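You operate a simulated robot arm through the tools that you are given. There is no shell and no other tool. Be economical: measure what you need, move in short steps, check, and stop when the job is done.

The job below is to be done with a simulated two-armed robot. You get a single attempt, and the scene is never put back.

JOB
Clamp the cart and get the machine running.
Fine: Red-knobbed lever down and mushroom button pulled out, then reset, then start.

Only the result counts: the job must be done as asked and must still hold three seconds after the hand-in. Knocking over, shifting, dropping, spilling or breaking anything else fails it.

ROBOT AND FRAMES
Two 7-joint arms with two-finger parallel grippers on one trunk, on a base that drives. Base frame: it is fixed to the floor where the robot stands at the start and does not move with it; the origin is under the middle of the robot, x ahead of it, y to its left, z up. Readings come in cm, rad, newtons and seconds.
The left shoulder is at the start at [5, 16.8, 106.1], the right one opposite. With the tool pointing down near the work surface each hand reaches from about 10 to 66 cm from the robot's upright axis, wherever it stands, measured 20 degrees to its own side. Places, roughly: blue reset button [10, 90, 90]; green start button [0, 100, 90]; mushroom button [-10, 110, 90]; red-knobbed lever [60, 0, 70]. Payload 1.57 kg a hand.
Tool frame (each hand has its own): the origin (TCP) lies between the finger pads and is the grasp point; the fingertips stand 3 cm ahead of it; z points along the fingers, y is the line along which they close. Largest opening 8 cm; finger width 1.7, thickness 1.2; the body of the gripper, 4 by 8.2 cm, starts 8 cm behind the TCP.
Orientation is told as [roll, pitch, yaw] about the base's x, y, z axes, in that order, counted from this pose: with the fingers straight down and closing along the base's y, the tool's x points along the base's -x, its y along +y and its z along -z.

CONTROLS
- The arms move only by the tool servo_tool. It takes "left_moves", "right_moves" or both (then of equal length, played together; a hand with none holds still); each is a list of rows, each a list of 6 numbers: the shift along the tool's x, y, z in cm, then the turn, a rotation vector about the tool's x, y, z in rad. In form: [[tx, ty, tz, wx, wy, wz], ...]. A call has 1 to 10 rows; each row is the pose to reach, as a shift and turn from the pose commanded when the call began, along the tool's axes at that moment. "left_jaw" and "right_jaw" are, for a hand that has rows, the opening, from 0 (shut) to 1 (fully open), set as the call begins (left out, the last holds). Rows are played at 5 a second. More than 5 cm and 0.15 rad between two rows, or a gripper value outside its range, and nothing of the call is played. A pose out of reach is approached as far as the arm can. The call stops where the force on the tool passes 60 N (or 10 N more than at its start, if that is more) or the arm is blocked; 0.2 s more then pass. Each finger travels about 4.5 cm/s and halts on what it meets, pressing with about 39 N; the grip force reading is that of the motor and also rises with nothing between the fingers. The clock runs only during rows and for 0.2 s after the last one: add rows that repeat a pose to give the fingers time. The reply holds the time, the measured pose of the TCP, the force on the tool along the base axes, the opening and the grip force, in the units named above and with some noise, with the torque about the TCP (base axes, N m) and any sound that the robot's microphone picked up.
- Cameras (640 x 400 px; columns grow to the right, rows downward): "scene" is now at [10.7, 6.14, 128.22]; the picture's right is [0.67, -0.75, 0.00], its down [-0.36, -0.32, -0.88] and it looks along [0.66, 0.58, -0.48] (base axes); focal length 214 px, centre (320, 200). "left" rides on the left gripper at [7.2, 0.7, -12.2] in its tool frame; the picture's right is [-0.09, 1.00, 0.00], its down [-0.84, -0.08, -0.54] and it looks along [-0.54, -0.05, 0.84] (tool axes); focal length 238 px, centre (320, 200). "right" rides on the right gripper at [7.2, -0.7, -12.2] in its tool frame; the picture's right is [0.09, 1.00, 0.00], its down [-0.84, 0.08, -0.54] and it looks along [-0.54, 0.05, 0.84] (tool axes); focal length 238 px, centre (320, 200). There is no depth. A picture from a camera that has moved, and an enlarged one, comes with that camera's place and axes in the base frame and with its lens.
- snapshot(camera): a new picture of that camera. No time passes.
- raise_lower(by): slides the trunk up (or, below 0, down) by that many cm; the arms and the scene camera ride with it, the base frame stays. It gives what a move gives, with no picture.
- roll_base(legs): drives the robot by 1 to 6 legs, each [ahead, left, turn to the left] in cm, cm and rad, along the robot's own axes; the way and the turn of a leg run together, so that a leg with both is an arc; at most 150 cm and 3.142 rad a leg. The arms and the cameras ride along, it lands a little off, and it stops where it bumps. It gives what a move gives.
- turn_head(pan, tilt): turns the head with the scene camera to pan (to the left, within 1.396 rad either way) and tilt (down, from -0.506 to 1.204), counted from straight ahead of the robot. It gives what a move gives.
- enlarge(camera, box): a new picture of the part [left, top, right, bottom] of that camera's present view, enlarged. No time passes.
- hand_in(): hands the job in; it is judged then, once.

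Work in short steps. Places have to be worked out from the pictures, the camera data and where the tool is seen: move nearer, look again, correct. Check each grasp and each placing, and mend what went wrong. You have 120 turns and 108 pictures in all, those below and enlarged ones among them. Open the grippers and draw the arms clear of the work before you hand the job in, unless the task says otherwise; then end with one line.

The tools are called after ">>>" as a command line: name --argument value ..., lists and objects as JSON in quotes. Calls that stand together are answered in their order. servo_tool: Moves the arms, as the interface text tells. Its arguments: {"type":"object","properties":{"left_moves":{"type":"array"},"left_jaw":{"type":"number"},"right_moves":{"type":"array"},"right_jaw":{"type":"number"}},"required":[]} The other tools are called the same way: raise_lower (by) slides the trunk up or down; roll_base (legs) drives the base; turn_head (pan, tilt) turns the head that bears the scene camera; snapshot (camera) takes a picture; enlarge (camera, box) takes an enlarged picture of a part of a camera's view; hand_in () hands the job in.

At the start:

```text
t: 0.0
left_position: [23.74, 33.48, 123.0]
left_tool_rot: [-0.001, 0.0, -0.002]
left_ft_force: [0.7, 1.3, 0.6]
left_wrist_torque: [0.0, 0.0, -0.02]
left_gripper_width: 7.99
left_finger_force: 0.0
right_position: [40.85, 3.75, 116.48]
right_tool_rot: [0.001, 0.0, -0.001]
right_ft_force: [-0.3, 0.1, -0.8]
right_wrist_torque: [-0.01, 0.01, 0.02]
right_gripper_width: 8.0
right_finger_force: 0.1
trunk travel left (down, up): [-22.9, 21.4]
robot x, y, heading: [-0.19, -0.11, -0.005]
head pan, tilt: [0.728, 0.499]
```

scene: 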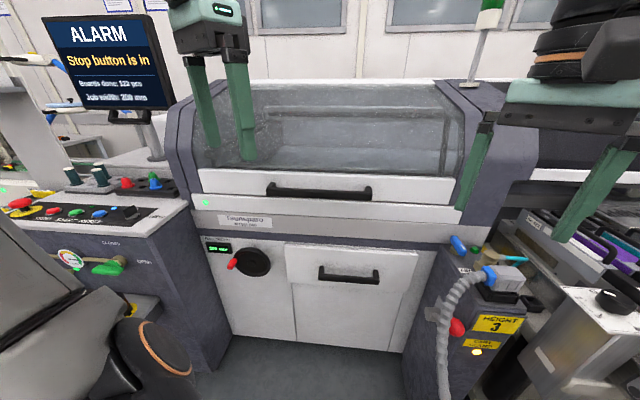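
right: 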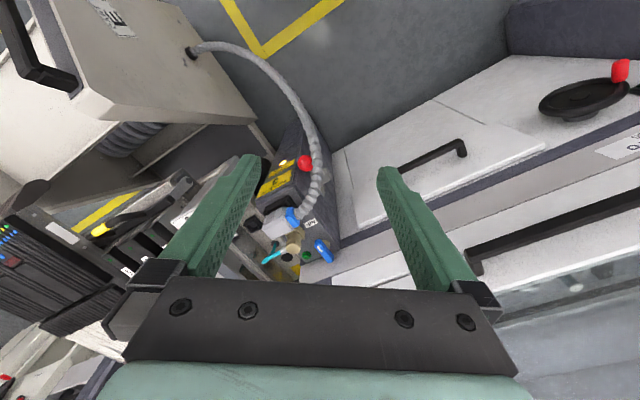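
left: 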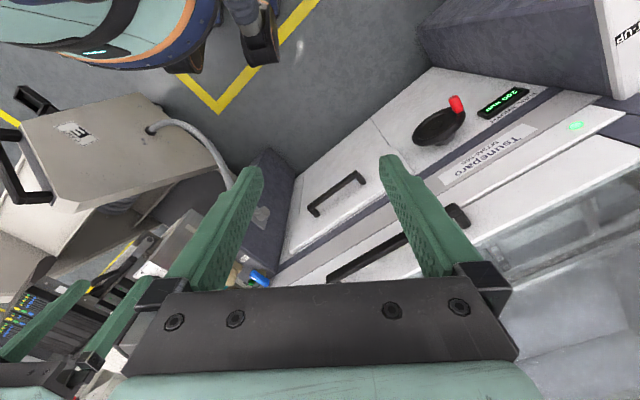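

The display says ALARM, stop button in. I'll look closely at the panel on the left and the cart dock on the right.

>>> enlarge --camera "scene" --box '[0, 120, 240, 270]'

>>> enlarge --camera "scene" --box '[400, 200, 640, 400]'

>>> enlarge --camera "right" --box '[220, 120, 380, 290]'

>>> enlarge --camera "scene" --box '[30, 0, 190, 130]'

```text
2.67 times, centred on (120, 195) of scene
camera zoom: at [10.7, 6.14, 128.22], right [0.67, -0.75, 0.0], down [-0.36, -0.32, -0.88], along [0.66, 0.58, -0.48], focal length 572 px, centre (853, 213)
```

zoom: 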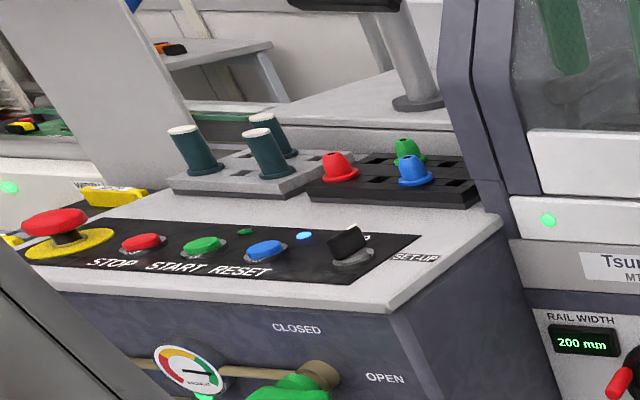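

```text
2.00 times, centred on (520, 300) of scene
camera zoom: at [10.7, 6.14, 128.22], right [0.67, -0.75, 0.0], down [-0.36, -0.32, -0.88], along [0.66, 0.58, -0.48], focal length 429 px, centre (-80, 0)
```

zoom: 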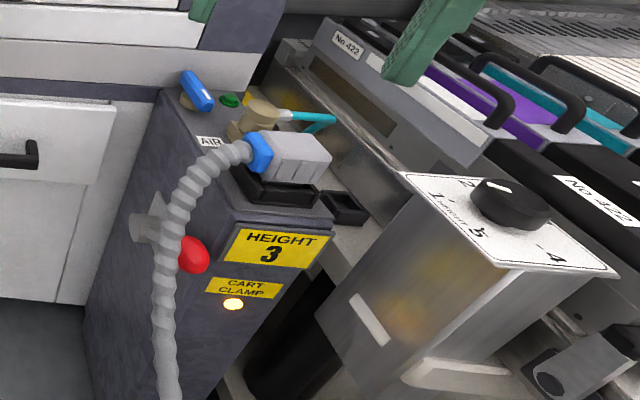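

```text
2.35 times, centred on (300, 205) of right
camera zoom: at [33.72, 3.11, 128.62], right [-0.09, 1.0, 0.0], down [0.84, 0.08, 0.54], along [0.54, 0.05, -0.84], focal length 561 px, centre (367, 188)
```

zoom: 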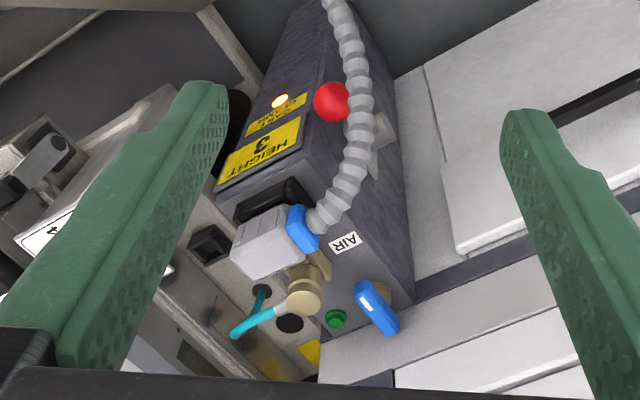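

```text
3.08 times, centred on (110, 65) of scene
camera zoom: at [10.7, 6.14, 128.22], right [0.67, -0.75, 0.0], down [-0.36, -0.32, -0.88], along [0.66, 0.58, -0.48], focal length 660 px, centre (966, 615)
```

zoom: 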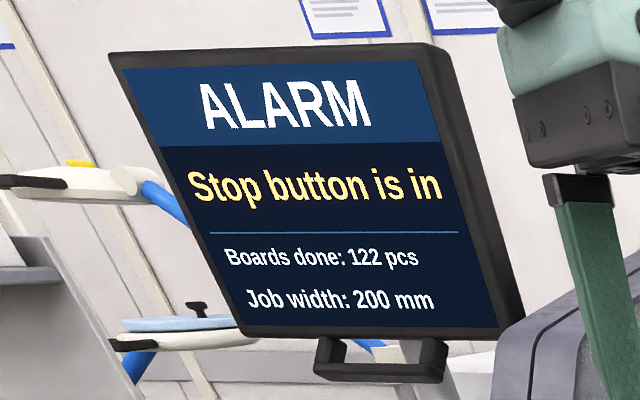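

I'll check the clamp area and the panel more finely with the head turned toward each.

>>> turn_head --pan 0.0 --tilt 0.75

>>> snapshot --camera "scene"

>>> turn_head --pan 1.39 --tilt 0.45

>>> snapshot --camera "scene"

```text
t: 1.1
left_position: [23.84, 33.37, 122.99]
left_tool_rot: [0.001, -0.001, -0.003]
left_ft_force: [0.2, -0.8, -0.5]
left_wrist_torque: [0.04, -0.01, 0.0]
left_gripper_width: 8.02
left_finger_force: 0.0
right_position: [40.93, 3.72, 116.5]
right_tool_rot: [-0.001, 0.0, 0.0]
right_ft_force: [-0.5, 0.4, 0.0]
right_wrist_torque: [-0.01, 0.01, -0.03]
right_gripper_width: 8.01
right_finger_force: 0.2
trunk travel left (down, up): [-22.9, 21.4]
robot x, y, heading: [0.21, -0.19, -0.001]
head pan, tilt: [0.0, 0.75]
```

```text
100 pictures are left
camera scene: at [12.2, 0.1, 126.04], right [0.0, -1.0, 0.0], down [-0.68, 0.0, -0.73], along [0.73, 0.0, -0.68], focal length 214 px, centre (320, 200)
```

scene: 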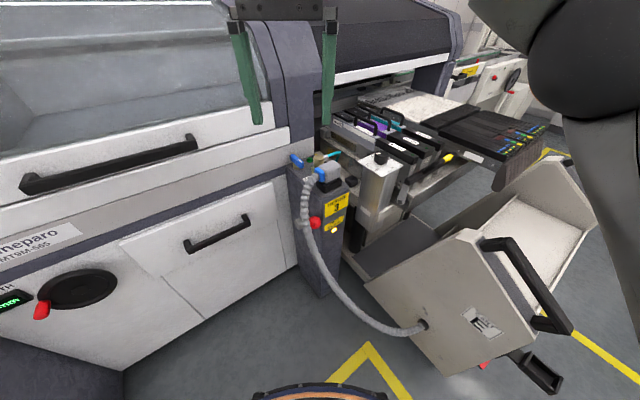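

```text
t: 2.6
left_position: [23.88, 33.45, 122.96]
left_tool_rot: [-0.002, 0.0, -0.002]
left_ft_force: [0.6, 0.5, 0.5]
left_wrist_torque: [-0.02, 0.0, 0.03]
left_gripper_width: 7.97
left_finger_force: 0.1
right_position: [40.9, 3.74, 116.55]
right_tool_rot: [0.001, 0.0, -0.001]
right_ft_force: [-0.4, -0.3, 0.4]
right_wrist_torque: [0.01, -0.01, 0.02]
right_gripper_width: 7.99
right_finger_force: 0.1
trunk travel left (down, up): [-22.9, 21.4]
robot x, y, heading: [0.16, 0.06, -0.0]
head pan, tilt: [1.389, 0.45]
```

```text
99 pictures are left
camera scene: at [5.57, 9.13, 128.68], right [0.98, -0.18, 0.0], down [-0.08, -0.43, -0.9], along [0.16, 0.89, -0.44], focal length 214 px, centre (320, 200)
```

scene: 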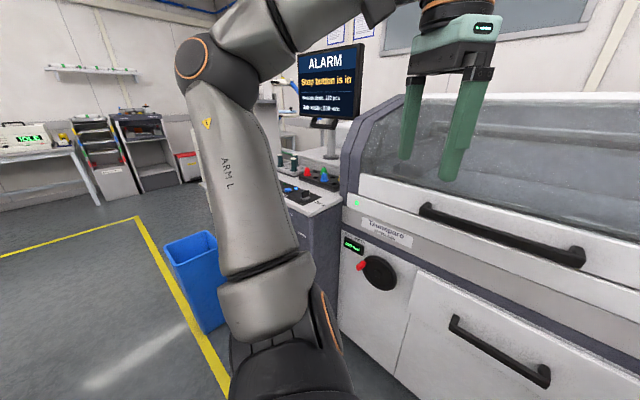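

Triangulating the knob from two views gives about (59.5, 1.7, 71.4). I'll zoom on it before moving.

>>> turn_head --pan 0.0 --tilt 0.85

>>> enlarge --camera "scene" --box '[260, 110, 400, 240]'

```text
t: 4.2
left_position: [23.69, 33.47, 123.02]
left_tool_rot: [0.001, 0.002, -0.001]
left_ft_force: [-0.2, -0.3, 0.2]
left_wrist_torque: [0.01, -0.02, 0.0]
left_gripper_width: 7.98
left_finger_force: 0.0
right_position: [40.76, 3.84, 116.49]
right_tool_rot: [0.0, 0.0, 0.001]
right_ft_force: [-0.8, 0.8, -0.3]
right_wrist_torque: [0.0, 0.03, -0.02]
right_gripper_width: 8.0
right_finger_force: 0.0
trunk travel left (down, up): [-22.9, 21.4]
robot x, y, heading: [0.34, -0.23, -0.001]
head pan, tilt: [0.0, 0.85]
```

```text
3.08 times, centred on (330, 175) of scene
camera zoom: at [11.73, 0.09, 125.23], right [0.0, -1.0, 0.0], down [-0.75, 0.0, -0.66], along [0.66, 0.0, -0.75], focal length 660 px, centre (289, 277)
```

zoom: 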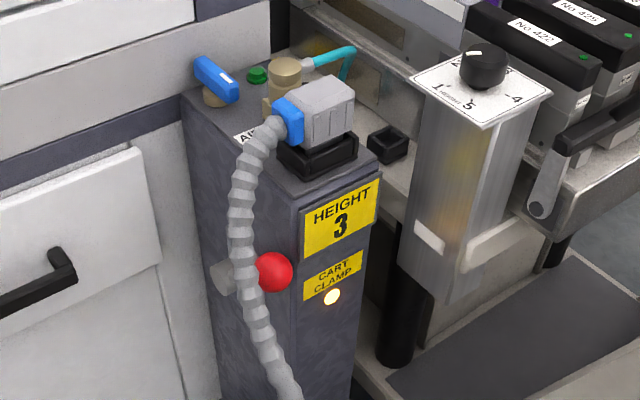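

The cart has its own HEIGHT dial beside a "HEIGHT 3" sign; I want to read it, so I move the right hand right/forward at its present height for a look.

>>> servo_tool --right_moves '[[-2, -4, 0, 0, 0, 0], [-4, -8, 0, 0, 0, 0], [-6, -12, 0, 0, 0, 0], [-6, -12, 0, 0, 0, 0]]'

>>> snapshot --camera "right"

```text
t: 5.2
left_position: [23.75, 33.56, 123.01]
left_tool_rot: [-0.001, -0.001, -0.002]
left_ft_force: [-0.3, -0.4, 0.8]
left_wrist_torque: [-0.01, 0.01, 0.02]
left_gripper_width: 8.0
left_finger_force: 0.1
right_position: [46.94, -8.32, 116.51]
right_tool_rot: [0.0, 0.001, 0.001]
right_ft_force: [0.2, 0.6, 0.4]
right_wrist_torque: [0.03, 0.02, 0.03]
right_gripper_width: 8.0
right_finger_force: 0.1
trunk travel left (down, up): [-22.9, 21.4]
robot x, y, heading: [0.11, -0.03, -0.003]
head pan, tilt: [0.0, 0.85]
```

```text
97 pictures are left
camera right: at [39.65, -8.98, 128.55], right [-0.09, 1.0, 0.0], down [0.84, 0.08, 0.54], along [0.54, 0.05, -0.84], focal length 238 px, centre (320, 200)
```

right: 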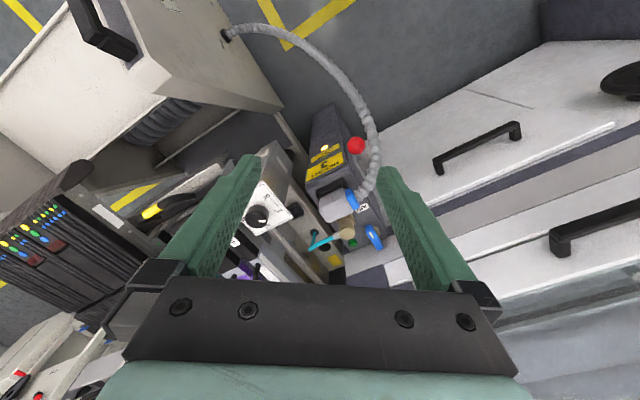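

>>> enlarge --camera "right" --box '[220, 120, 400, 290]'

```text
2.35 times, centred on (310, 205) of right
camera zoom: at [39.65, -8.98, 128.55], right [-0.09, 1.0, 0.0], down [0.84, 0.08, 0.54], along [0.54, 0.05, -0.84], focal length 561 px, centre (344, 188)
```

zoom: 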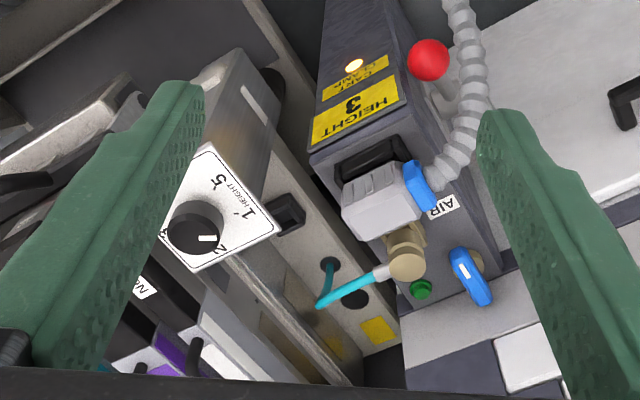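

>>> enlarge --camera "right" --box '[240, 165, 310, 240]'

>>> enlarge --camera "scene" --box '[340, 110, 390, 145]'

```text
5.33 times, centred on (275, 202) of right
camera zoom: at [39.65, -8.98, 128.55], right [-0.09, 1.0, 0.0], down [0.84, 0.08, 0.54], along [0.54, 0.05, -0.84], focal length 1271 px, centre (560, 187)
```

zoom: 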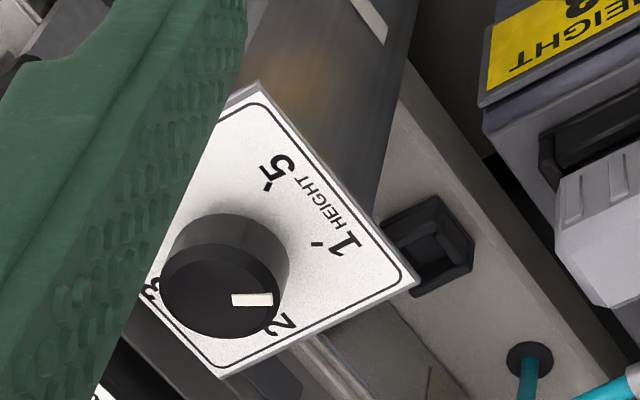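

```text
11.43 times, centred on (365, 128) of scene
camera zoom: at [11.72, 0.11, 125.23], right [0.0, -1.0, 0.0], down [-0.75, 0.0, -0.66], along [0.66, 0.0, -0.75], focal length 2451 px, centre (-194, 1029)
```

zoom: 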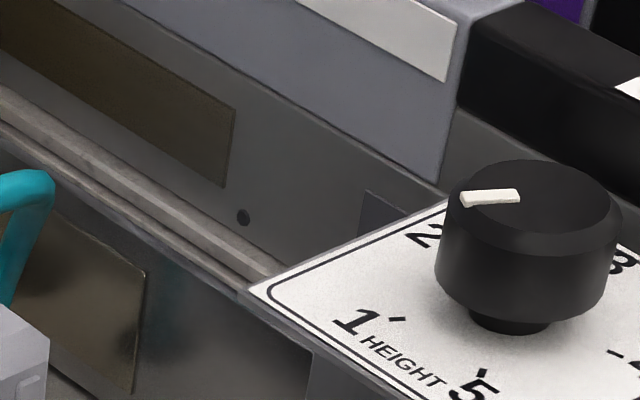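

The dial isn't part of the job, so I leave it. I move the right hand nearer to see the lever's geometry.

>>> servo_tool --right_moves '[[1, 2, 5, 0, 0, 0], [2, 4, 10, 0, 0, 0], [3, 5, 14, 0, 0, 0], [4, 6, 18, 0, 0, 0], [4, 6, 18, 0, 0, 0]]'

>>> snapshot --camera "right"

```text
refused: row 1 steps farther than a row can; nothing moved
```

```text
93 pictures are left
camera right: at [39.65, -8.98, 128.55], right [-0.09, 1.0, 0.0], down [0.84, 0.08, 0.54], along [0.54, 0.05, -0.84], focal length 238 px, centre (320, 200)
```

right: 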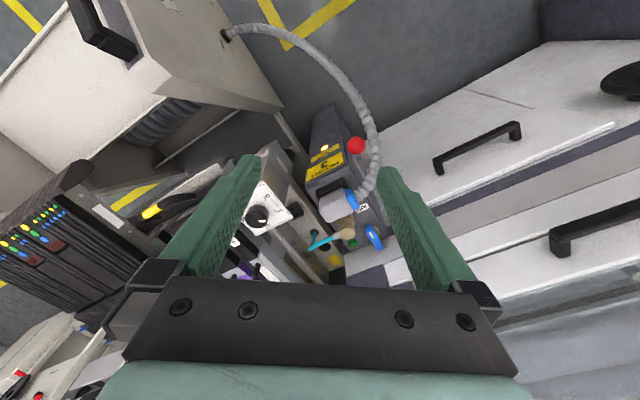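

The step was too long; I use smaller ones.

>>> servo_tool --right_moves '[[0.8, 1.2, 4, 0, 0, 0], [1.6, 2.4, 8, 0, 0, 0], [2.6, 4, 12, 0, 0, 0], [3.4, 5, 15, 0, 0, 0], [4, 6, 18, 0, 0, 0], [4, 6, 18, 0, 0, 0]]'

>>> snapshot --camera "right"

```text
t: 6.5
left_position: [23.92, 33.46, 123.04]
left_tool_rot: [0.0, 0.0, -0.001]
left_ft_force: [-0.8, 0.8, -1.1]
left_wrist_torque: [0.0, -0.01, -0.02]
left_gripper_width: 8.0
left_finger_force: 0.1
right_position: [42.75, -2.1, 98.44]
right_tool_rot: [0.0, 0.001, 0.0]
right_ft_force: [-0.4, 0.2, 0.3]
right_wrist_torque: [-0.01, 0.02, 0.02]
right_gripper_width: 8.01
right_finger_force: 0.1
trunk travel left (down, up): [-22.9, 21.4]
robot x, y, heading: [0.15, -0.09, 0.002]
head pan, tilt: [0.0, 0.85]
```

```text
92 pictures are left
camera right: at [35.65, -2.83, 110.61], right [-0.09, 1.0, 0.0], down [0.84, 0.08, 0.54], along [0.54, 0.05, -0.84], focal length 238 px, centre (320, 200)
```

right: 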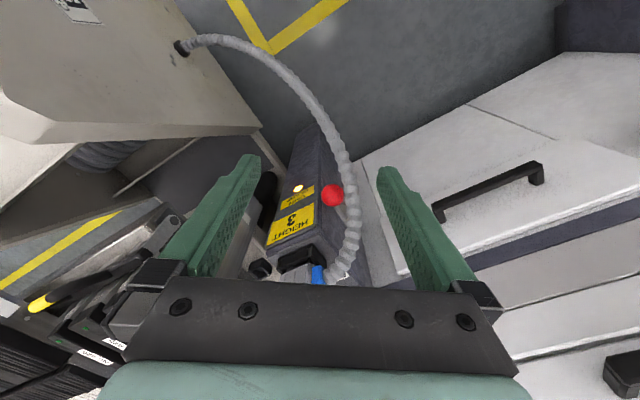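

I tilt the right hand forward 0.6 rad and lower it for a more sideways view of the lever.

>>> servo_tool --right_moves '[[0, 0, 2, 0, -0.12, 0], [0, 0, 4, 0, -0.24, 0], [0, 0, 6, 0, -0.36, 0], [0, 1, 8, 0, -0.48, 0], [0, 2, 10, 0, -0.6, 0], [0, 2, 10, 0, -0.6, 0]]'

>>> snapshot --camera "right"

```text
t: 8.0
left_position: [23.78, 33.39, 122.93]
left_tool_rot: [0.0, 0.001, -0.002]
left_ft_force: [0.3, 0.4, -0.8]
left_wrist_torque: [-0.02, 0.01, 0.01]
left_gripper_width: 7.99
left_finger_force: 0.1
right_position: [43.02, -0.03, 88.46]
right_tool_rot: [0.001, -0.6, 0.0]
right_ft_force: [0.3, -0.6, -0.7]
right_wrist_torque: [0.01, -0.01, -0.02]
right_gripper_width: 7.98
right_finger_force: 0.0
trunk travel left (down, up): [-22.9, 21.4]
robot x, y, heading: [-0.11, 0.18, -0.002]
head pan, tilt: [0.0, 0.85]
```

```text
91 pictures are left
camera right: at [30.15, -0.8, 94.33], right [-0.08, 1.0, -0.05], down [0.38, 0.08, 0.92], along [0.92, 0.05, -0.39], focal length 238 px, centre (320, 200)
```

right: 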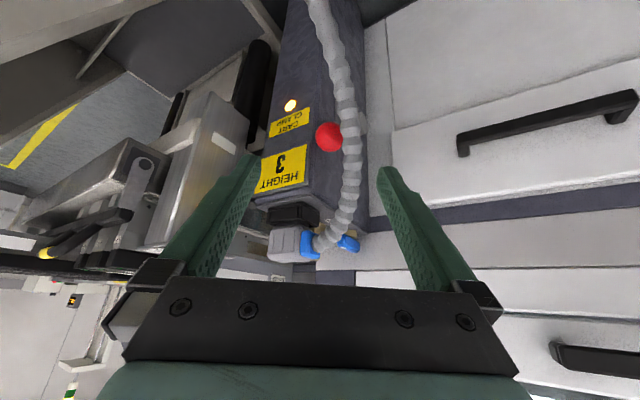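

>>> enlarge --camera "right" --box '[250, 60, 400, 260]'

>>> servo_tool --left_moves '[[-3, -1, 2, 0, -0.12, 0], [-6, -2, 4, 0, -0.24, 0], [-9, -2, 6, 0, -0.36, 0], [-12, -2, 8, 0, -0.36, 0], [-14, -2, 12, 0, -0.36, 0], [-14, -2, 12, 0, -0.36, 0]]'

>>> snapshot --camera "left"

```text
2.00 times, centred on (325, 160) of right
camera zoom: at [30.15, -0.8, 94.33], right [-0.08, 1.0, -0.05], down [0.38, 0.08, 0.92], along [0.92, 0.05, -0.39], focal length 477 px, centre (310, 280)
```

zoom: 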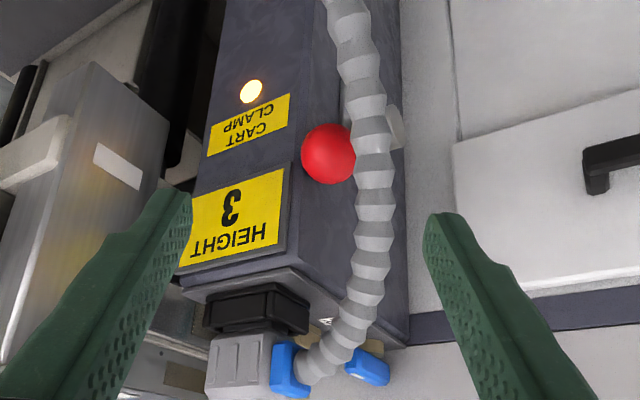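

```text
t: 9.3
left_position: [37.94, 31.45, 110.93]
left_tool_rot: [0.0, -0.359, -0.001]
left_ft_force: [-0.5, 0.2, -0.2]
left_wrist_torque: [0.0, 0.02, 0.02]
left_gripper_width: 7.98
left_finger_force: 0.0
right_position: [42.98, -0.15, 88.42]
right_tool_rot: [0.002, -0.599, -0.001]
right_ft_force: [-0.2, 1.2, -0.7]
right_wrist_torque: [0.03, -0.02, 0.01]
right_gripper_width: 7.99
right_finger_force: 0.0
trunk travel left (down, up): [-22.9, 21.4]
robot x, y, heading: [-0.26, 0.42, 0.005]
head pan, tilt: [0.0, 0.85]
```

```text
89 pictures are left
camera left: at [26.85, 32.07, 119.86], right [0.09, 1.0, 0.03], down [0.59, -0.08, 0.8], along [0.8, -0.05, -0.6], focal length 238 px, centre (320, 200)
```

left: 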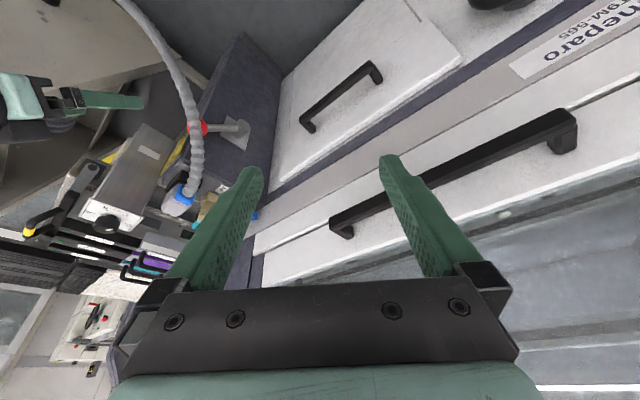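

>>> enlarge --camera "left" --box '[130, 60, 290, 230]'

```text
2.35 times, centred on (210, 145) of left
camera zoom: at [26.85, 32.07, 119.86], right [0.09, 1.0, 0.03], down [0.59, -0.08, 0.8], along [0.8, -0.05, -0.6], focal length 561 px, centre (579, 329)
```

zoom: 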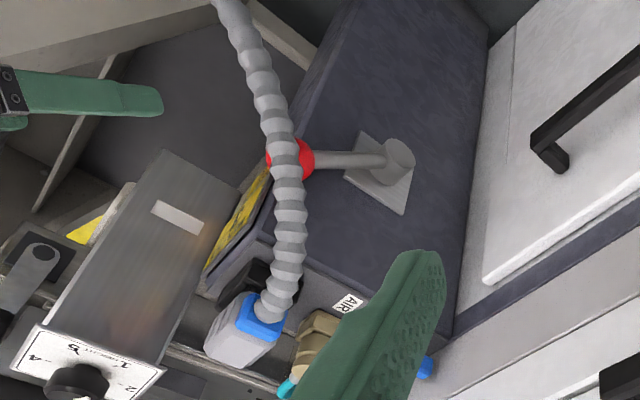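

Triangulated: pivot boss ≈(67,8.7,62), knob ≈(59.5,1.7,71.4), so the lever is ~42° up and swings in the plane toward (-0.73,-0.68). The hose lies left of that plane; I'll come in along the plane with closed fingers tilted forward, so first I yaw and close the right hand.

>>> servo_tool --right_moves '[[0, 0, 0, -0.07, 0, -0.103], [0, 0, 0, -0.141, 0, -0.206], [0, 0, 0, -0.212, 0, -0.31], [0, 0, 0, -0.283, 0, -0.413], [0, 0, 0, -0.353, 0, -0.516], [0, 0, 0, -0.424, 0, -0.619], [0, 0, 0, -0.424, 0, -0.619], [0, 0, 0, -0.424, 0, -0.619], [0, 0, 0, -0.424, 0, -0.619]]' --right_jaw 0

>>> snapshot --camera "right"

```text
t: 11.3
left_position: [38.02, 31.44, 111.03]
left_tool_rot: [0.0, -0.359, -0.002]
left_ft_force: [0.2, -0.2, -0.3]
left_wrist_torque: [0.0, -0.01, 0.01]
left_gripper_width: 7.99
left_finger_force: 0.1
right_position: [42.93, -0.19, 88.33]
right_tool_rot: [0.0, -0.601, 0.75]
right_ft_force: [0.8, 0.5, 0.3]
right_wrist_torque: [-0.01, 0.0, 0.0]
right_gripper_width: 0.0
right_finger_force: 21.5
trunk travel left (down, up): [-22.9, 21.4]
robot x, y, heading: [-0.1, -0.02, 0.0]
head pan, tilt: [0.0, 0.85]
```

```text
87 pictures are left
camera right: at [34.01, -9.44, 94.41], right [-0.73, 0.68, -0.05], down [0.23, 0.32, 0.92], along [0.64, 0.66, -0.39], focal length 238 px, centre (320, 200)
```

right: 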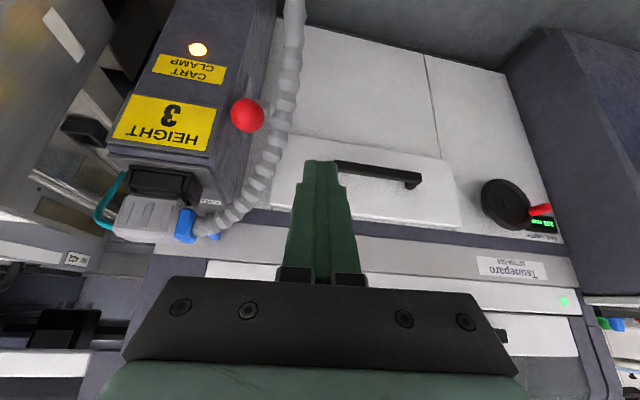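

The view confirms the knob at (59.6,1.6,71.4). I move to a hover point just above and in front of it.

>>> servo_tool --right_moves '[[-0.9, -2.6, 3, 0, 0, 0], [-1.8, -5.2, 6, 0, 0, 0], [-2.7, -7.8, 9, 0, 0, 0], [-3.5, -10.3, 11.8, 0, 0, 0], [-3.5, -10.3, 11.8, 0, 0, 0]]'

>>> snapshot --camera "right"

>>> enlarge --camera "left" --box '[100, 40, 290, 230]'

```text
t: 12.6
left_position: [37.99, 31.55, 111.0]
left_tool_rot: [-0.001, -0.359, -0.003]
left_ft_force: [-0.2, -1.4, 0.3]
left_wrist_torque: [0.01, 0.03, 0.02]
left_gripper_width: 8.0
left_finger_force: 0.1
right_position: [57.03, -1.16, 80.6]
right_tool_rot: [0.001, -0.602, 0.751]
right_ft_force: [0.3, 0.1, 0.2]
right_wrist_torque: [-0.01, 0.01, 0.0]
right_gripper_width: 0.0
right_finger_force: 21.1
trunk travel left (down, up): [-22.9, 21.4]
robot x, y, heading: [0.39, -0.05, 0.003]
head pan, tilt: [0.0, 0.85]
```

```text
86 pictures are left
camera right: at [48.1, -10.39, 86.55], right [-0.74, 0.68, -0.05], down [0.23, 0.32, 0.92], along [0.64, 0.66, -0.39], focal length 238 px, centre (320, 200)
```

right: 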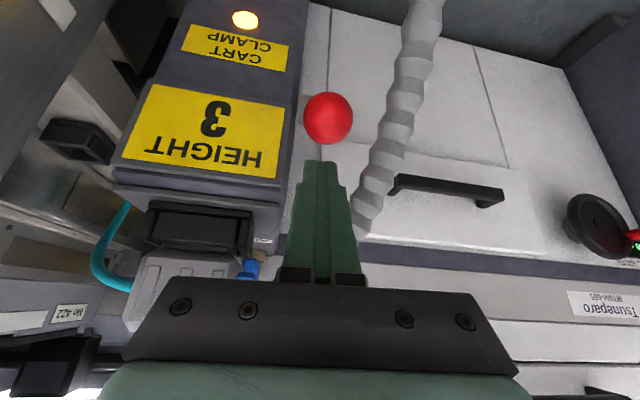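

```text
2.11 times, centred on (195, 135) of left
camera zoom: at [26.83, 32.07, 119.91], right [0.09, 1.0, 0.03], down [0.59, -0.08, 0.8], along [0.8, -0.05, -0.6], focal length 502 px, centre (583, 337)
```

zoom: 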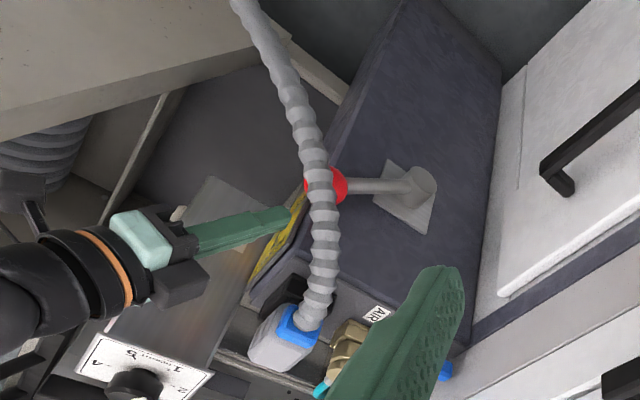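

Fingertips are lined up with the knob. I descend onto it and begin pushing along its arc.

>>> servo_tool --right_moves '[[0.4, 0, 2.7, 0, 0, 0], [0.7, 0, 5.1, 0, 0, 0], [2.1, 0, 5.7, 0, 0, 0], [3.5, 0, 6.3, 0, 0, 0], [5, 0, 7.2, 0, 0, 0], [6.5, 0, 8.3, 0, 0, 0]]'

>>> snapshot --camera "right"

```text
t: 13.4
left_position: [37.48, 31.25, 111.17]
left_tool_rot: [-0.001, -0.363, -0.004]
left_ft_force: [-0.1, 0.0, 0.7]
left_wrist_torque: [0.03, -0.01, -0.05]
left_gripper_width: 8.01
left_finger_force: 0.0
right_position: [58.13, 0.0, 76.44]
right_tool_rot: [-0.003, -0.625, 0.754]
right_ft_force: [-18.0, -10.1, 27.5]
right_wrist_torque: [0.04, 0.43, -0.08]
right_gripper_width: 0.0
right_finger_force: 21.3
trunk travel left (down, up): [-22.9, 21.4]
robot x, y, heading: [-0.24, -0.41, -0.004]
head pan, tilt: [0.0, 0.85]
stopped in row 4 (right hand): the force on the tool passed its limit (the readings are from after the stop); the commanded pose is now the measured one
```

```text
84 pictures are left
camera right: at [49.21, -9.38, 82.07], right [-0.73, 0.68, -0.06], down [0.21, 0.3, 0.93], along [0.65, 0.67, -0.37], focal length 238 px, centre (320, 200)
```

right: 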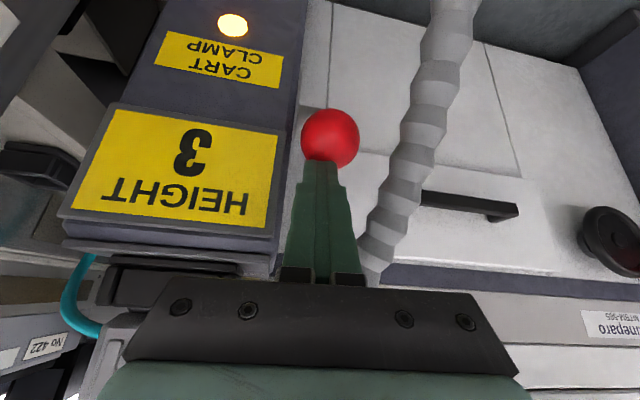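

The tips press on the front-top of the ball, so the push goes toward the pivot. I back off, reach over the ball, and will instead draw it down-and-out with the undersides of the fingers.

>>> servo_tool --right_moves '[[-1.5, 0, -0.5, 0, 0, 0], [-3, 0, 0, 0, -0.05, 0], [-3.2, 0, 2, 0, -0.12, 0], [-2.8, -0.1, 3.7, 0, -0.18, 0], [-2.8, -0.1, 3.7, 0, -0.18, 0]]'

>>> snapshot --camera "right"

>>> enlarge --camera "left" --box '[100, 40, 290, 230]'

```text
t: 14.6
left_position: [37.89, 31.37, 111.02]
left_tool_rot: [0.001, -0.359, -0.002]
left_ft_force: [0.3, -0.2, -0.2]
left_wrist_torque: [0.01, 0.0, 0.01]
left_gripper_width: 8.0
left_finger_force: 0.0
right_position: [61.62, 2.87, 74.26]
right_tool_rot: [-0.002, -0.794, 0.753]
right_ft_force: [0.1, -0.3, 0.2]
right_wrist_torque: [0.02, -0.02, -0.01]
right_gripper_width: 0.01
right_finger_force: 21.1
trunk travel left (down, up): [-22.9, 21.4]
robot x, y, heading: [0.11, -0.2, 0.002]
head pan, tilt: [0.0, 0.85]
```

```text
83 pictures are left
camera right: at [52.05, -7.01, 77.58], right [-0.73, 0.68, -0.07], down [0.09, 0.2, 0.98], along [0.68, 0.7, -0.2], focal length 238 px, centre (320, 200)
```

right: 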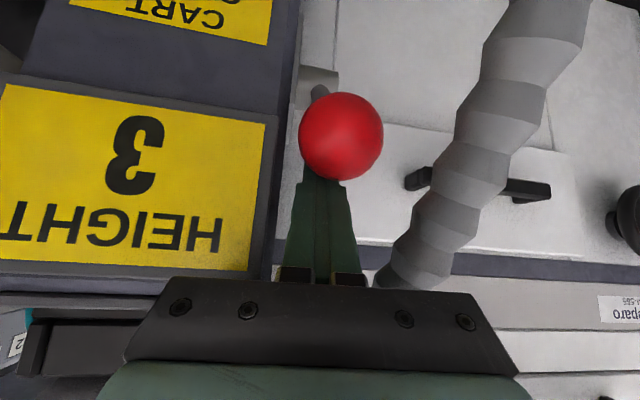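

```text
2.11 times, centred on (195, 135) of left
camera zoom: at [26.82, 31.99, 119.91], right [0.09, 1.0, 0.03], down [0.59, -0.08, 0.8], along [0.8, -0.05, -0.6], focal length 502 px, centre (583, 337)
```

zoom: 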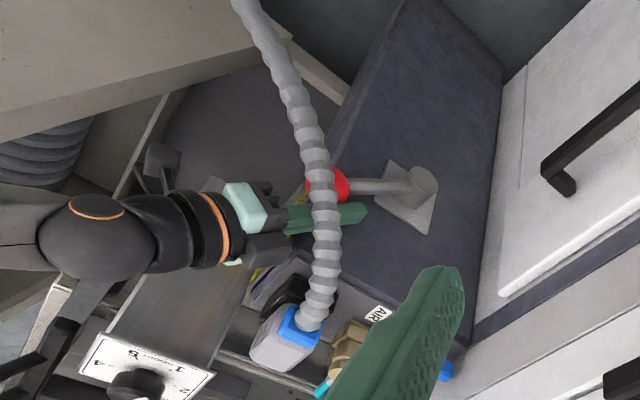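

Fingers lie over the ball. Now I shift slightly left and draw the knob down along its arc, tilting as it goes.

>>> servo_tool --right_moves '[[0.6, 0.6, 0, 0, 0, 0], [1.5, 0.6, 0, 0, -0.03, 0], [2.7, 0.6, 0, 0, -0.06, 0], [3.9, 0.6, 0.2, 0, -0.1, 0], [5.2, 0.6, 0.5, 0, -0.16, 0], [6.3, 0.6, 0.8, 0, -0.2, 0], [7.3, 0.6, 1.1, 0, -0.25, 0]]'

>>> snapshot --camera "right"

>>> enlarge --camera "left" --box '[100, 40, 290, 230]'

```text
t: 16.2
left_position: [37.92, 31.35, 111.08]
left_tool_rot: [0.001, -0.359, -0.002]
left_ft_force: [0.1, 0.7, 0.7]
left_wrist_torque: [0.03, 0.01, 0.01]
left_gripper_width: 8.0
left_finger_force: 0.1
right_position: [57.99, 0.33, 68.2]
right_tool_rot: [-0.005, -1.041, 0.756]
right_ft_force: [-0.3, -0.2, 0.1]
right_wrist_torque: [-0.03, 0.0, -0.01]
right_gripper_width: 0.0
right_finger_force: 21.5
trunk travel left (down, up): [-22.9, 21.4]
robot x, y, heading: [-0.08, -0.24, -0.001]
head pan, tilt: [0.0, 0.85]
```

```text
81 pictures are left
camera right: at [48.14, -9.94, 68.12], right [-0.71, 0.7, -0.08], down [-0.09, 0.03, 1.0], along [0.69, 0.72, 0.04], focal length 238 px, centre (320, 200)
```

right: 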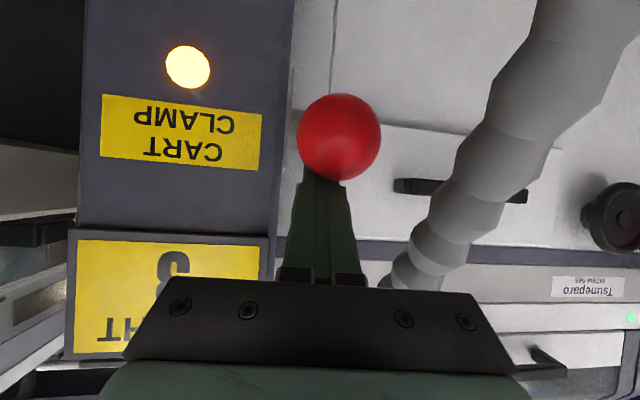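

```text
2.11 times, centred on (195, 135) of left
camera zoom: at [26.83, 31.98, 119.91], right [0.09, 1.0, 0.03], down [0.59, -0.08, 0.8], along [0.8, -0.05, -0.6], focal length 502 px, centre (583, 337)
```

zoom: 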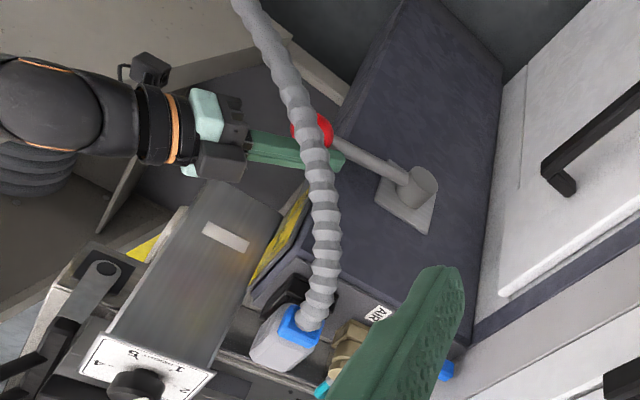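

The lever followed to about 15° above level. I continue to below level.

>>> servo_tool --right_moves '[[1.1, 0, 0.3, 0, -0.03, 0], [2.2, 0, 0.7, 0, -0.06, 0], [3.4, 0, 1.1, 0, -0.1, 0], [4.4, 0, 1.7, 0, -0.13, 0], [5.4, 0, 2.4, 0, -0.16, 0], [6.3, 0, 3.1, 0, -0.2, 0]]'

>>> snapshot --camera "right"

>>> enlarge --camera "left" --box '[100, 40, 290, 230]'

```text
t: 17.6
left_position: [37.77, 31.29, 111.05]
left_tool_rot: [0.0, -0.36, -0.001]
left_ft_force: [0.1, -0.2, -0.2]
left_wrist_torque: [0.01, 0.0, 0.01]
left_gripper_width: 8.0
left_finger_force: 0.0
right_position: [57.63, 0.04, 61.31]
right_tool_rot: [-0.007, -1.243, 0.757]
right_ft_force: [-0.8, -0.4, -0.3]
right_wrist_torque: [-0.03, 0.01, -0.02]
right_gripper_width: 0.02
right_finger_force: 21.1
trunk travel left (down, up): [-22.9, 21.4]
robot x, y, heading: [0.14, -0.06, -0.003]
head pan, tilt: [0.0, 0.85]
```

```text
79 pictures are left
camera right: at [47.97, -10.05, 58.31], right [-0.7, 0.71, -0.09], down [-0.23, -0.11, 0.97], along [0.67, 0.7, 0.24], focal length 238 px, centre (320, 200)
```

right: 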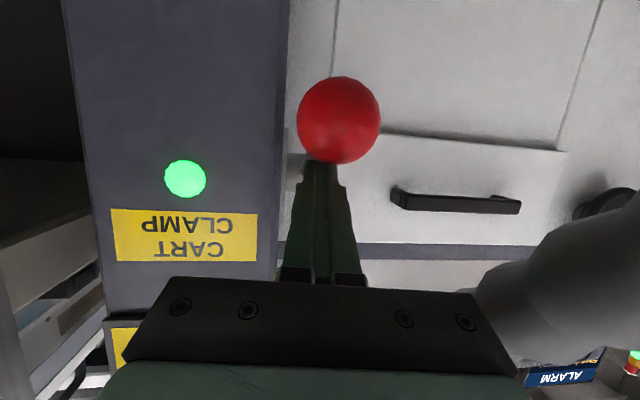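

```text
2.11 times, centred on (195, 135) of left
camera zoom: at [26.82, 31.99, 119.91], right [0.09, 1.0, 0.03], down [0.59, -0.08, 0.8], along [0.8, -0.05, -0.6], focal length 502 px, centre (583, 337)
```

zoom: 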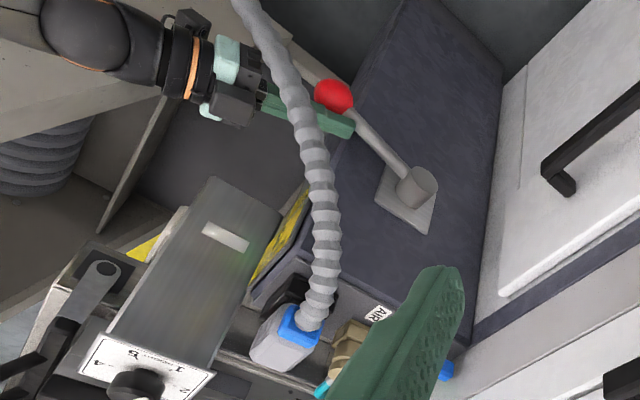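

The clamp light is green. I push a little further to find the end stop.

>>> servo_tool --right_moves '[[1.0, 0, 0.7, 0, -0.02, 0], [2, 0, 1.5, 0, -0.04, 0], [3, 0, 2.4, 0, -0.06, 0]]'

>>> enlarge --camera "left" --box '[100, 40, 290, 230]'

```text
t: 18.4
left_position: [37.97, 31.38, 111.01]
left_tool_rot: [0.0, -0.36, -0.003]
left_ft_force: [0.5, -0.2, -0.2]
left_wrist_torque: [-0.01, 0.02, 0.01]
left_gripper_width: 8.02
left_finger_force: 0.0
right_position: [58.64, 0.8, 58.77]
right_tool_rot: [-0.007, -1.303, 0.76]
right_ft_force: [0.7, 0.0, 0.3]
right_wrist_torque: [0.03, 0.01, 0.01]
right_gripper_width: 0.0
right_finger_force: 21.0
right hand out of reach, approached as far as the arm can: row 3
trunk travel left (down, up): [-22.9, 21.4]
robot x, y, heading: [-0.16, 0.04, -0.001]
head pan, tilt: [0.0, 0.85]
```

```text
2.11 times, centred on (195, 135) of left
camera zoom: at [26.88, 31.98, 119.89], right [0.09, 1.0, 0.03], down [0.59, -0.08, 0.8], along [0.8, -0.05, -0.6], focal length 502 px, centre (583, 337)
```

zoom: 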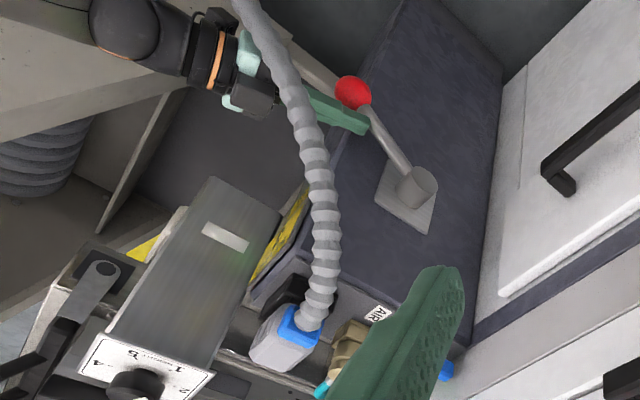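

The lever moves freely and I'm at arm reach; I lower the trunk 3 cm to push it further toward its stop.

>>> raise_lower --by -3

>>> enlarge --camera "left" --box '[100, 40, 290, 230]'

```text
t: 18.9
left_position: [37.53, 31.17, 109.9]
left_tool_rot: [0.0, -0.364, -0.005]
left_ft_force: [0.9, -0.9, -0.1]
left_wrist_torque: [0.0, -0.02, 0.02]
left_gripper_width: 8.01
left_finger_force: 0.1
right_position: [58.55, 0.86, 58.71]
right_tool_rot: [0.008, -1.338, 0.747]
right_ft_force: [-27.2, -14.7, 24.6]
right_wrist_torque: [0.15, -0.13, 0.29]
right_gripper_width: 0.0
right_finger_force: 20.9
trunk travel left (down, up): [-21.6, 22.6]
robot x, y, heading: [-0.14, -0.25, -0.003]
head pan, tilt: [0.0, 0.85]
stopped: the force on the tool passed its limit (the readings are from after the stop); the commanded pose is now the measured one
```

```text
2.11 times, centred on (195, 135) of left
camera zoom: at [26.51, 31.78, 118.76], right [0.09, 1.0, 0.03], down [0.59, -0.08, 0.8], along [0.8, -0.05, -0.59], focal length 502 px, centre (583, 337)
```

zoom: 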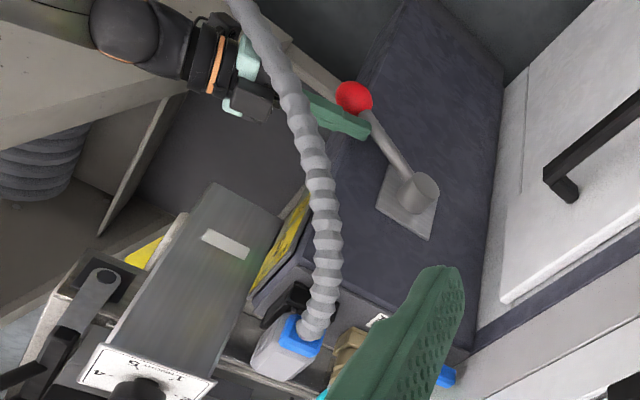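

End stop reached. I lift off and withdraw the right hand the way it came (back along the fingers, then up).

>>> servo_tool --right_moves '[[-2, 0, 0, 0, 0, 0], [-4, 0, -2, 0, 0, 0], [-6.5, -0.5, -5, 0, 0, 0], [-9.5, -1, -8, 0, 0, 0], [-13, -2, -10, 0, 0, 0], [-17, -3, -12, 0, 0, 0], [-21, -4, -13, 0, 0, 0]]'

>>> enlarge --camera "left" --box '[60, 0, 290, 230]'

>>> turn_head --pan 0.75 --tilt 0.5

>>> snapshot --camera "scene"

```text
t: 20.4
left_position: [37.83, 31.3, 109.74]
left_tool_rot: [-0.001, -0.36, -0.005]
left_ft_force: [-0.4, -0.1, -0.1]
left_wrist_torque: [0.02, 0.01, -0.01]
left_gripper_width: 7.99
left_finger_force: 0.1
right_position: [56.01, -7.46, 81.78]
right_tool_rot: [0.015, -1.324, 0.742]
right_ft_force: [0.3, -0.4, -0.5]
right_wrist_torque: [0.01, -0.03, 0.02]
right_gripper_width: 0.0
right_finger_force: 21.6
trunk travel left (down, up): [-21.6, 22.6]
robot x, y, heading: [-0.31, -0.37, -0.005]
head pan, tilt: [0.0, 0.85]
```

```text
1.74 times, centred on (175, 115) of left
camera zoom: at [26.83, 31.93, 118.62], right [0.09, 1.0, 0.03], down [0.59, -0.08, 0.8], along [0.8, -0.05, -0.6], focal length 414 px, centre (572, 348)
```

zoom: 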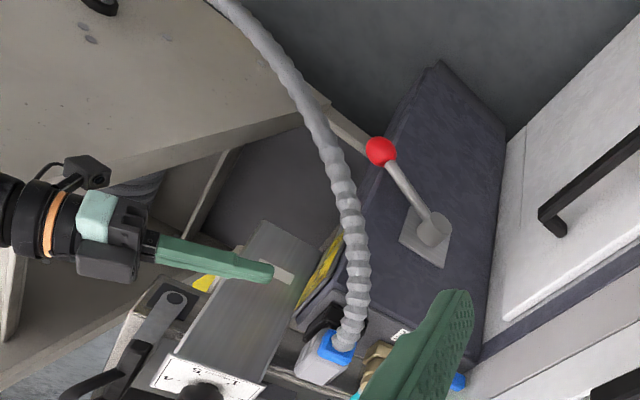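

```text
t: 21.6
left_position: [37.86, 31.28, 109.77]
left_tool_rot: [0.0, -0.357, -0.003]
left_ft_force: [0.0, 0.0, -0.2]
left_wrist_torque: [-0.01, 0.04, 0.03]
left_gripper_width: 7.99
left_finger_force: 0.1
right_position: [56.02, -7.28, 81.84]
right_tool_rot: [0.013, -1.326, 0.742]
right_ft_force: [0.2, 0.4, 0.0]
right_wrist_torque: [0.01, 0.02, -0.01]
right_gripper_width: 0.0
right_finger_force: 21.4
trunk travel left (down, up): [-21.6, 22.6]
robot x, y, heading: [0.17, -0.08, -0.006]
head pan, tilt: [0.75, 0.499]
```

```text
74 pictures are left
camera scene: at [10.49, 6.19, 126.94], right [0.68, -0.73, 0.0], down [-0.35, -0.33, -0.88], along [0.64, 0.6, -0.48], focal length 214 px, centre (320, 200)
```

scene: 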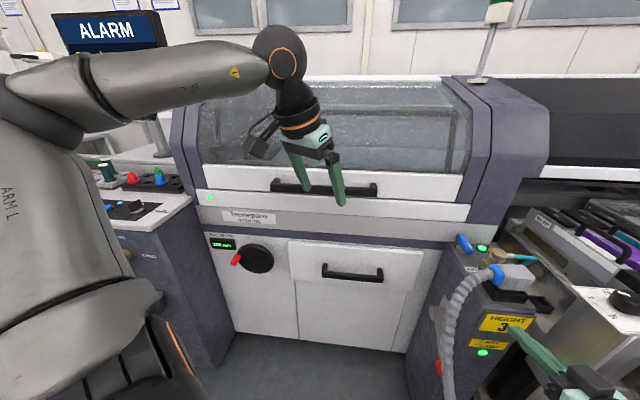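

Clamp light is green and the lever stays down. I retract both arms together into compact carrying poses before driving to the console.

>>> servo_tool --right_moves '[[-1.7, 0.75, -3.5, 0, 0.12, 0], [-3.4, 1.5, -7.1, 0, 0.24, 0], [-5, 2.2, -10.7, 0, 0.36, 0], [-6.7, 3, -14.2, 0, 0.48, 0], [-8.4, 3.7, -17.8, 0, 0.6, 0], [-10.1, 4.5, -21.4, 0, 0.72, 0], [-11.8, 5.2, -25, 0, 0.84, 0], [-13.5, 6, -28.5, 0, 0.96, 0], [-13.5, 6, -28.5, 0, 0.96, 0]]' --left_moves '[[1.1, 0.25, -2, 0, 0.045, 0], [2.2, 0.5, -4, 0, 0.09, 0], [3.3, 0.75, -6, 0, 0.135, 0], [4.4, 1, -8, 0, 0.18, 0], [5.5, 1.25, -10, 0, 0.225, 0], [6.6, 1.5, -12, 0, 0.27, 0], [7.7, 1.75, -14, 0, 0.315, 0], [8.9, 2, -16.2, 0, 0.36, 0], [8.9, 2, -16.2, 0, 0.36, 0]]'

>>> turn_head --pan 1.39 --tilt 0.7

>>> snapshot --camera "scene"

```text
t: 23.6
left_position: [23.95, 33.41, 121.84]
left_tool_rot: [-0.003, 0.0, -0.004]
left_ft_force: [0.0, -0.7, 0.1]
left_wrist_torque: [-0.01, 0.02, 0.0]
left_gripper_width: 8.0
left_finger_force: 0.0
right_position: [34.16, -19.72, 101.83]
right_tool_rot: [0.002, -0.366, 0.754]
right_ft_force: [-0.3, 0.6, 0.8]
right_wrist_torque: [-0.01, 0.0, -0.01]
right_gripper_width: 0.02
right_finger_force: 21.7
trunk travel left (down, up): [-21.6, 22.6]
robot x, y, heading: [0.42, -0.09, -0.002]
head pan, tilt: [0.75, 0.499]
```

```text
t: 24.6
left_position: [23.94, 33.36, 121.72]
left_tool_rot: [0.0, 0.0, -0.004]
left_ft_force: [-0.3, 0.0, 0.3]
left_wrist_torque: [0.02, -0.01, 0.0]
left_gripper_width: 8.02
left_finger_force: 0.1
right_position: [34.26, -19.73, 101.76]
right_tool_rot: [0.002, -0.365, 0.755]
right_ft_force: [0.7, 0.1, -0.5]
right_wrist_torque: [0.03, -0.02, 0.02]
right_gripper_width: 0.02
right_finger_force: 20.6
trunk travel left (down, up): [-21.6, 22.6]
robot x, y, heading: [-0.36, -0.0, -0.007]
head pan, tilt: [1.389, 0.7]
```

```text
73 pictures are left
camera scene: at [5.38, 8.36, 125.18], right [0.98, -0.18, 0.0], down [-0.12, -0.63, -0.77], along [0.14, 0.75, -0.64], focal length 214 px, centre (320, 200)
```

scene: 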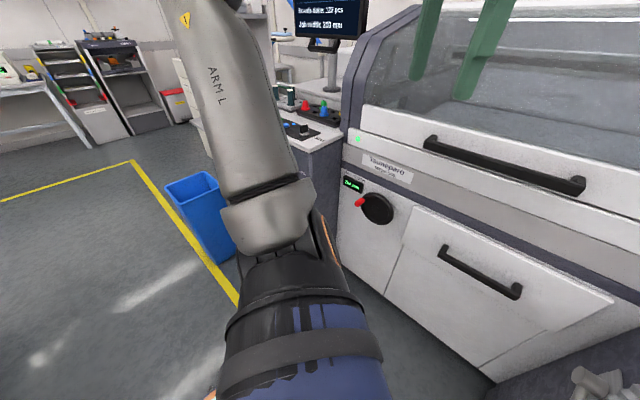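

The way is free (blue bin is at about (-45..-65, 100..130)). I turn 45° to face the console and drive left/ahead in stages.

>>> roll_base --legs '[[0, 0, 0.785], [12, 48, 0]]'

>>> turn_head --pan 0.35 --tilt 0.6

>>> snapshot --camera "scene"

```text
t: 29.6
left_position: [-31.85, 83.05, 121.74]
left_tool_rot: [0.0, -0.002, 0.782]
left_ft_force: [0.8, 0.2, -0.3]
left_wrist_torque: [-0.01, 0.0, 0.02]
left_gripper_width: 8.03
left_finger_force: 0.1
right_position: [12.83, 52.81, 101.75]
right_tool_rot: [0.004, -0.365, 1.54]
right_ft_force: [0.3, 0.4, 0.0]
right_wrist_torque: [0.0, 0.02, -0.01]
right_gripper_width: 0.0
right_finger_force: 21.4
trunk travel left (down, up): [-21.6, 22.6]
robot x, y, heading: [-25.08, 42.63, 0.784]
head pan, tilt: [1.389, 0.7]
```

```text
t: 30.8
left_position: [-31.78, 82.95, 121.73]
left_tool_rot: [0.0, 0.0, 0.782]
left_ft_force: [1.0, 0.0, 0.3]
left_wrist_torque: [0.01, 0.01, -0.01]
left_gripper_width: 8.0
left_finger_force: 0.0
right_position: [12.91, 52.76, 101.75]
right_tool_rot: [0.002, -0.367, 1.539]
right_ft_force: [-0.1, -0.9, -0.3]
right_wrist_torque: [-0.05, 0.01, 0.01]
right_gripper_width: 0.0
right_finger_force: 21.2
trunk travel left (down, up): [-21.6, 22.6]
robot x, y, heading: [-25.2, 42.12, 0.784]
head pan, tilt: [0.351, 0.6]
```

```text
72 pictures are left
camera scene: at [-18.78, 53.25, 126.04], right [0.91, -0.42, 0.0], down [-0.24, -0.51, -0.83], along [0.35, 0.75, -0.56], focal length 214 px, centre (320, 200)
```

scene: 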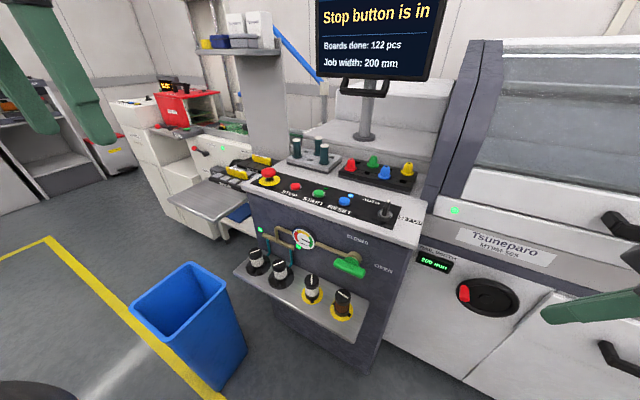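

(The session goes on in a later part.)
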